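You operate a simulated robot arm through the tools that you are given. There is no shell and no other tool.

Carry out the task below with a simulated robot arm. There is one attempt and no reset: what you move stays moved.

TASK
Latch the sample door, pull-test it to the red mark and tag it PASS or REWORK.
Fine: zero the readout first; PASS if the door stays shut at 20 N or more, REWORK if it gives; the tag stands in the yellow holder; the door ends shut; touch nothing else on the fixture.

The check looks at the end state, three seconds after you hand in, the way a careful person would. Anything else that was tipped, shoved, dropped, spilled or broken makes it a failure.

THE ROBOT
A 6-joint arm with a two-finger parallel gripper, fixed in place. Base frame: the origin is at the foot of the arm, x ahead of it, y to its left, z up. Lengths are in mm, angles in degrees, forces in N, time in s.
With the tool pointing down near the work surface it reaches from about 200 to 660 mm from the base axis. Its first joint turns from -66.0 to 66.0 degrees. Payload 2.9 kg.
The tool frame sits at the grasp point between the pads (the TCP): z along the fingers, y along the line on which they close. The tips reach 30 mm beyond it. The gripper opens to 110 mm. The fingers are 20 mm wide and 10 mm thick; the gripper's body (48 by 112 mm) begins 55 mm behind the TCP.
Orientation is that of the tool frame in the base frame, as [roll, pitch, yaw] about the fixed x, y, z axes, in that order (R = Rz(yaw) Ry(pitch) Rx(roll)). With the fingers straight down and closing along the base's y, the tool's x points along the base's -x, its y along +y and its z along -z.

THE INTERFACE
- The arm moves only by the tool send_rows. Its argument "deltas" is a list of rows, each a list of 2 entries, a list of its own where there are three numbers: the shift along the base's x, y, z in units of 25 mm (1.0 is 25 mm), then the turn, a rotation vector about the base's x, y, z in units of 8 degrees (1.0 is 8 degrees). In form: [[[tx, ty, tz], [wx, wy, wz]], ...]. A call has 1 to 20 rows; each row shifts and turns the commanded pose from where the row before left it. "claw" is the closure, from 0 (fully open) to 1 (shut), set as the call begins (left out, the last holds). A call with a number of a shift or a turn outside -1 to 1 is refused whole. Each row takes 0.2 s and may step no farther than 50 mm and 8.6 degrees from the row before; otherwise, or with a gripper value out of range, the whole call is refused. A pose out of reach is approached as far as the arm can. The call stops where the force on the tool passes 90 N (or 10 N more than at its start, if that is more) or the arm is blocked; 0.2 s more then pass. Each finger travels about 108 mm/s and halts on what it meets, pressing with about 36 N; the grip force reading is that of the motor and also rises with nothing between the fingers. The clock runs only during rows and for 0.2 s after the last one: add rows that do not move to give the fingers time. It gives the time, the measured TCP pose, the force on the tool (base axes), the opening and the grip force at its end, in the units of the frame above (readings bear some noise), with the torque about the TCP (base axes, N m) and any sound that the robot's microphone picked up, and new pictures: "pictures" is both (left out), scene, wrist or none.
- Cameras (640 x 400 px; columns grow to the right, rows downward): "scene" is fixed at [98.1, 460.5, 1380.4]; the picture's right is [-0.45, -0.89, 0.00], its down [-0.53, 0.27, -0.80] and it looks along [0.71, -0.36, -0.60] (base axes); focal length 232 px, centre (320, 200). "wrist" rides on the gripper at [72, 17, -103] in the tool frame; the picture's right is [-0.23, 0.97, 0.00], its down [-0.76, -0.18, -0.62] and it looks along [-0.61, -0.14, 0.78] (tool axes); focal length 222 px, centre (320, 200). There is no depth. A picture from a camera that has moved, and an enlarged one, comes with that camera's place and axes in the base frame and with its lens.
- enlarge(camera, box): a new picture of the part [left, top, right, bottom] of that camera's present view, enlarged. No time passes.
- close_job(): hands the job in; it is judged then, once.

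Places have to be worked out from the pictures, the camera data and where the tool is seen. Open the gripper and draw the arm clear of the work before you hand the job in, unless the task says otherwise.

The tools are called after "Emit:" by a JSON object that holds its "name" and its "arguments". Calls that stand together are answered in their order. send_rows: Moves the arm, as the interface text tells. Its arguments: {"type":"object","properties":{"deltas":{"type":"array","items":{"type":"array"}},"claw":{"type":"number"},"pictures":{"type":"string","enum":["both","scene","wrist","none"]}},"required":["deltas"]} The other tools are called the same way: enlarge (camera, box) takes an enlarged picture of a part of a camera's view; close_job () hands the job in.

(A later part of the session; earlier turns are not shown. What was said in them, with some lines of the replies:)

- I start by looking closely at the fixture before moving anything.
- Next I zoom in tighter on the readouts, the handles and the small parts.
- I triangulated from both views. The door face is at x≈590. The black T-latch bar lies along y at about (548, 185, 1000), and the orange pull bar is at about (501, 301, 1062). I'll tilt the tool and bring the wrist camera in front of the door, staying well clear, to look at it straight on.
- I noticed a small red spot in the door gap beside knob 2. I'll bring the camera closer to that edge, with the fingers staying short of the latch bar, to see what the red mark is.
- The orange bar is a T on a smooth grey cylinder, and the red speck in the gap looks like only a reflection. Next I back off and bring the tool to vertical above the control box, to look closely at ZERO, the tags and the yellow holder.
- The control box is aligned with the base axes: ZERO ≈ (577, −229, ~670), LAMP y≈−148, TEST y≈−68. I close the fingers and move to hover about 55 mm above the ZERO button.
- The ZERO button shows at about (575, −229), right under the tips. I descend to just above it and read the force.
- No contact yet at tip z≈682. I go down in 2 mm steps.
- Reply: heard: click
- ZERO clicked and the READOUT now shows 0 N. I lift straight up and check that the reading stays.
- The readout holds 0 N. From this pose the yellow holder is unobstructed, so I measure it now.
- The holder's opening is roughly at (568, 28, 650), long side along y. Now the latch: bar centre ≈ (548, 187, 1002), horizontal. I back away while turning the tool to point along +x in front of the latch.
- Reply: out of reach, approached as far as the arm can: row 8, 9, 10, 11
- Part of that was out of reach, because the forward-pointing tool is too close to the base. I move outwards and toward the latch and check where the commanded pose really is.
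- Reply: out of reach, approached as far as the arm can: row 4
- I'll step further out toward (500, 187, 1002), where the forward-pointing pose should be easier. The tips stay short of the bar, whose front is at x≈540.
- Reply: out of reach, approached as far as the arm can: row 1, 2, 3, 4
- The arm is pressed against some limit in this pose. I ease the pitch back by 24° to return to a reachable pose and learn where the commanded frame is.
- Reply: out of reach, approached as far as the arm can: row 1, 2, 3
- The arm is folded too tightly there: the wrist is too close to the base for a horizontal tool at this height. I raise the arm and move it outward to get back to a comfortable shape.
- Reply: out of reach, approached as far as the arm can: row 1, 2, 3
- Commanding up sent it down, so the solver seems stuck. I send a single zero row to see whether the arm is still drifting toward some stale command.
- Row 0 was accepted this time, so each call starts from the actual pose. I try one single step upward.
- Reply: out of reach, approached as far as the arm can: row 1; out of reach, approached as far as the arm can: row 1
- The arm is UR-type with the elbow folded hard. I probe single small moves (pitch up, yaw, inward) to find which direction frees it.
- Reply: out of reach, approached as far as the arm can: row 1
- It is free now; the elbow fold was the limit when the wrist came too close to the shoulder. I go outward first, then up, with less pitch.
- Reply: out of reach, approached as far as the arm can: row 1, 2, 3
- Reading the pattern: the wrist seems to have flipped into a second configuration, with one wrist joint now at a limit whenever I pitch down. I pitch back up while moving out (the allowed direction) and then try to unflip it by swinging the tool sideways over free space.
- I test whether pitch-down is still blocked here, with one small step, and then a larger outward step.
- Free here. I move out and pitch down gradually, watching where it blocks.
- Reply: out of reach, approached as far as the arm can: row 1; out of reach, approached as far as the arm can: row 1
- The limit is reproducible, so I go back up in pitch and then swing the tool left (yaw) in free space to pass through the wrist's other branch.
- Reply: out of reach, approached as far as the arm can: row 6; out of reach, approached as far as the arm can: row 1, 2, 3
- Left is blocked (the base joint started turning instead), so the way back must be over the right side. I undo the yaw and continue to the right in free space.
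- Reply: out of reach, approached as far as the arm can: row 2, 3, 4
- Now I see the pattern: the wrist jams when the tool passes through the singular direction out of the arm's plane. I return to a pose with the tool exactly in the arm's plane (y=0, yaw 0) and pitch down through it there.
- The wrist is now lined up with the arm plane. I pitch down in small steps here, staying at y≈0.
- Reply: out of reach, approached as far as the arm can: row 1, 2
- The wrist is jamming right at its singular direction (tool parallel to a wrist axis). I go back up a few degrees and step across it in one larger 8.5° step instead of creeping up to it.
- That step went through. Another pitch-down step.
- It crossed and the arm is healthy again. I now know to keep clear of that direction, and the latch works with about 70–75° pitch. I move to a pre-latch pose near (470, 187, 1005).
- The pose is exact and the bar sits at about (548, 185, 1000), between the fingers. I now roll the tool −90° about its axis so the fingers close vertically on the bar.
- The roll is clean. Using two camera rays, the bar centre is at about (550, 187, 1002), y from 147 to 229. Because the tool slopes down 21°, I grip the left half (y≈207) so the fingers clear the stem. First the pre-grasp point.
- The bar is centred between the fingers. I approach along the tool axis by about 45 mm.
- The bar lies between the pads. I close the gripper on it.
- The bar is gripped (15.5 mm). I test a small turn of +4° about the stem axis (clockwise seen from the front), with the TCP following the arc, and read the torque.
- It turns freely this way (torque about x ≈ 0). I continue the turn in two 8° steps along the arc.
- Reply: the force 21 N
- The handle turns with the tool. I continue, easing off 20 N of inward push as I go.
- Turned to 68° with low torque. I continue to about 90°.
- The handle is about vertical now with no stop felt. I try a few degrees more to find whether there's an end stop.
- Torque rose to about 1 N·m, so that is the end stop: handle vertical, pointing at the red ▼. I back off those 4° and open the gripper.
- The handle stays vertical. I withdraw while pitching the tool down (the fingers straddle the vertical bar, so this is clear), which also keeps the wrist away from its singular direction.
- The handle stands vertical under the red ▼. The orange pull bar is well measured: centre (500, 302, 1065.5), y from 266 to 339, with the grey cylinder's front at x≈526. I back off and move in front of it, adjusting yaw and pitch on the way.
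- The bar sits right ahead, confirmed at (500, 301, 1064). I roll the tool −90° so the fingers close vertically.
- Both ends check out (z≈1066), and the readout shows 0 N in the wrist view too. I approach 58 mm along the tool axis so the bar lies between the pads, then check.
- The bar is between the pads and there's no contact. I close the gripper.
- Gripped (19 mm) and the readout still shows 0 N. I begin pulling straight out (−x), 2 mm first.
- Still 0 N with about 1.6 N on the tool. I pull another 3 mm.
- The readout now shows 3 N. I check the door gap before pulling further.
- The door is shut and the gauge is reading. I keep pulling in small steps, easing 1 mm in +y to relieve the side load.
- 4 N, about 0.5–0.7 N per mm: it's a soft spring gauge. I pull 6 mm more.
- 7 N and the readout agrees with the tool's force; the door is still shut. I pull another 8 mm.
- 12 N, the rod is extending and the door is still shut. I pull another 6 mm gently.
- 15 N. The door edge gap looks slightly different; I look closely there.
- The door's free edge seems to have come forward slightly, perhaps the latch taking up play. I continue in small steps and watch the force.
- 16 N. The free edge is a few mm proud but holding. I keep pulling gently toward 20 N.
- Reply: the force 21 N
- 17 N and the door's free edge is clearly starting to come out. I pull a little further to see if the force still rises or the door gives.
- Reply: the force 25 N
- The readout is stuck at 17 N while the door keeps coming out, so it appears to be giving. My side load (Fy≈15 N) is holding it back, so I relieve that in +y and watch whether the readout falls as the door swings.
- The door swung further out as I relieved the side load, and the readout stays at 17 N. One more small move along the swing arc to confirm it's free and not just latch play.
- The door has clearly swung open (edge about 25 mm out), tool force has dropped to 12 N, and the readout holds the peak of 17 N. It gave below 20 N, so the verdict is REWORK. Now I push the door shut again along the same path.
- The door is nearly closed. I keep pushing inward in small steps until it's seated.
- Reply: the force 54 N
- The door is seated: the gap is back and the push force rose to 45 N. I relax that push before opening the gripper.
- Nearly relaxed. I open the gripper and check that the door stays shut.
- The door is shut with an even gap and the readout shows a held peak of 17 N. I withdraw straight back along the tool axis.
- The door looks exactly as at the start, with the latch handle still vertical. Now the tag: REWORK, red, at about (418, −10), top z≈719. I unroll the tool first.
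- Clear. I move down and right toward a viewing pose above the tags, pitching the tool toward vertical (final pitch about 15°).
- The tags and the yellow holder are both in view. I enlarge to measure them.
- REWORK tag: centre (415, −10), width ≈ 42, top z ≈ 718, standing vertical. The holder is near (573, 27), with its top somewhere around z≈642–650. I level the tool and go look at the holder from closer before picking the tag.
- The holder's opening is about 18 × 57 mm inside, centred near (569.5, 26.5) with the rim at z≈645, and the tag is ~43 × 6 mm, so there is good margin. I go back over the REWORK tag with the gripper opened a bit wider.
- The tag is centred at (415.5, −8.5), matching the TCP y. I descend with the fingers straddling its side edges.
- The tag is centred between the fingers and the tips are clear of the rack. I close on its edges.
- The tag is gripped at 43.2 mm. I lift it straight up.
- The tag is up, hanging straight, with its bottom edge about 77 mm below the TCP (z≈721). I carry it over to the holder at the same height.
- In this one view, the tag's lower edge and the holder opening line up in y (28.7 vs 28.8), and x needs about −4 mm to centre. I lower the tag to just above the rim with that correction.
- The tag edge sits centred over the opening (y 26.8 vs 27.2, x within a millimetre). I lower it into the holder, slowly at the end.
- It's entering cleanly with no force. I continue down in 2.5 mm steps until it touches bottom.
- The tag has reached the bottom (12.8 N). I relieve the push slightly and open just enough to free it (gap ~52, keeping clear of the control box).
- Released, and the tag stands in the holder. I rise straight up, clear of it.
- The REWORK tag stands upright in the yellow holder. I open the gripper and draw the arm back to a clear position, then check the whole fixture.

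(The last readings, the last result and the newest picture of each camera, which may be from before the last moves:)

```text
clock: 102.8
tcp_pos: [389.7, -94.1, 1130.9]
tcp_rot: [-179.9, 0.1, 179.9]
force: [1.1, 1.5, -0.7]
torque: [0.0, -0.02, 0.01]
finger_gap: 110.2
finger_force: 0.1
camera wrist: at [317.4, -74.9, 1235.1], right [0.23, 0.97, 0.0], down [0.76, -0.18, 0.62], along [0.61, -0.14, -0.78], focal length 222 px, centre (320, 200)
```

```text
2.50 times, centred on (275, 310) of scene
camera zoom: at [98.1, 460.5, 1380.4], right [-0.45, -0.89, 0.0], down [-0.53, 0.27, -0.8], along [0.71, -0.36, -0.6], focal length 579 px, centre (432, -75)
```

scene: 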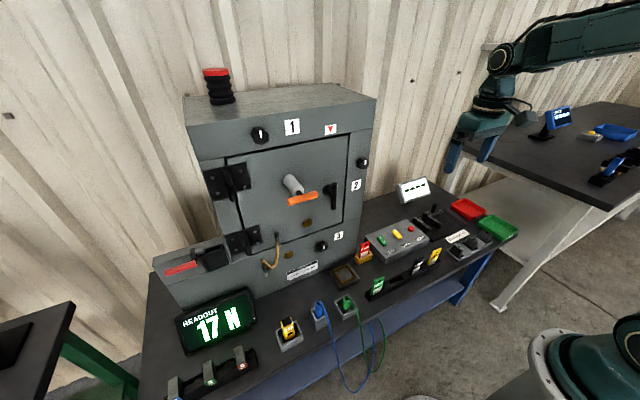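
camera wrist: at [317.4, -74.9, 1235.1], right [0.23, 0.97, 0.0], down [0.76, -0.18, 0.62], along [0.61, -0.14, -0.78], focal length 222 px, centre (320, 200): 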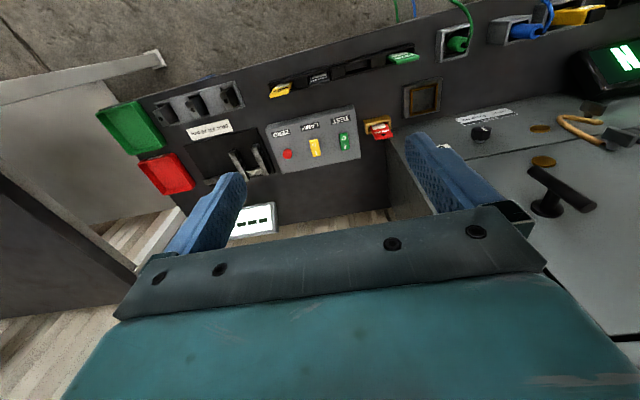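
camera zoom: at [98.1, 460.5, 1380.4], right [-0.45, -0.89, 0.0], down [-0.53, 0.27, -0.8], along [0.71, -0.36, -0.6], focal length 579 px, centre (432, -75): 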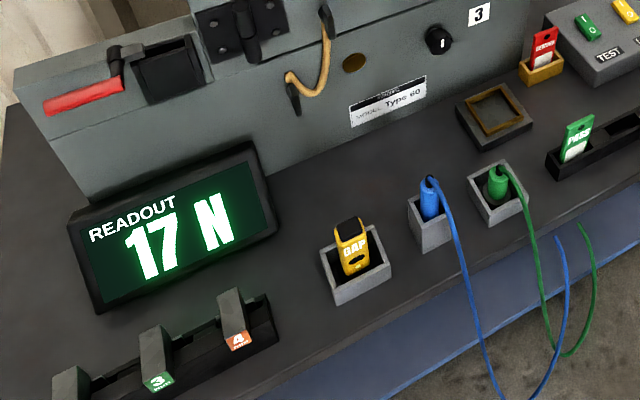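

All checks out:
- **Door:** shut, with the latch handle vertical under the red ▼.
- **Pull test:** readout zeroed first; the latched door gave at a 17 N peak, below 20 N.
- **Tag:** REWORK stands in the yellow holder.
- **Surroundings:** everything else is where it was; the gripper is open and the arm is clear.

I hand the job in.

Emit:
{"name": "close_job", "arguments": {}}

```text
The job is handed in.
```

The sample door failed its pull test, so I tagged it REWORK and handed the job in. I don't have the check's result.

- **Latch:** I turned the black T-handle 90° to its end stop. It stands vertical under the red ▼ on the frame.
- **Zero:** I pressed ZERO before pulling, and the READOUT showed 0 N.
- **Pull test:** The door held at 12 N and had started to open by 15 N. The readout reached 17 N and no higher, short of 20 N.
- **Red mark:** I saw no red mark on the gauge rod. The only one I found was the ▼ above the latch, so I pulled until the door gave.
- **End state:** I pushed the door shut and it stayed shut. The REWORK tag stands in the yellow holder, the gripper is open and the arm is clear.
- **Rest of the fixture:** Nothing else was touched, and it looks unchanged in the final pictures.

While I was turning the arm toward the latch, its wrist jammed and it sank to about z = 750 in front of the table. It touched nothing, and I worked it free before going on.
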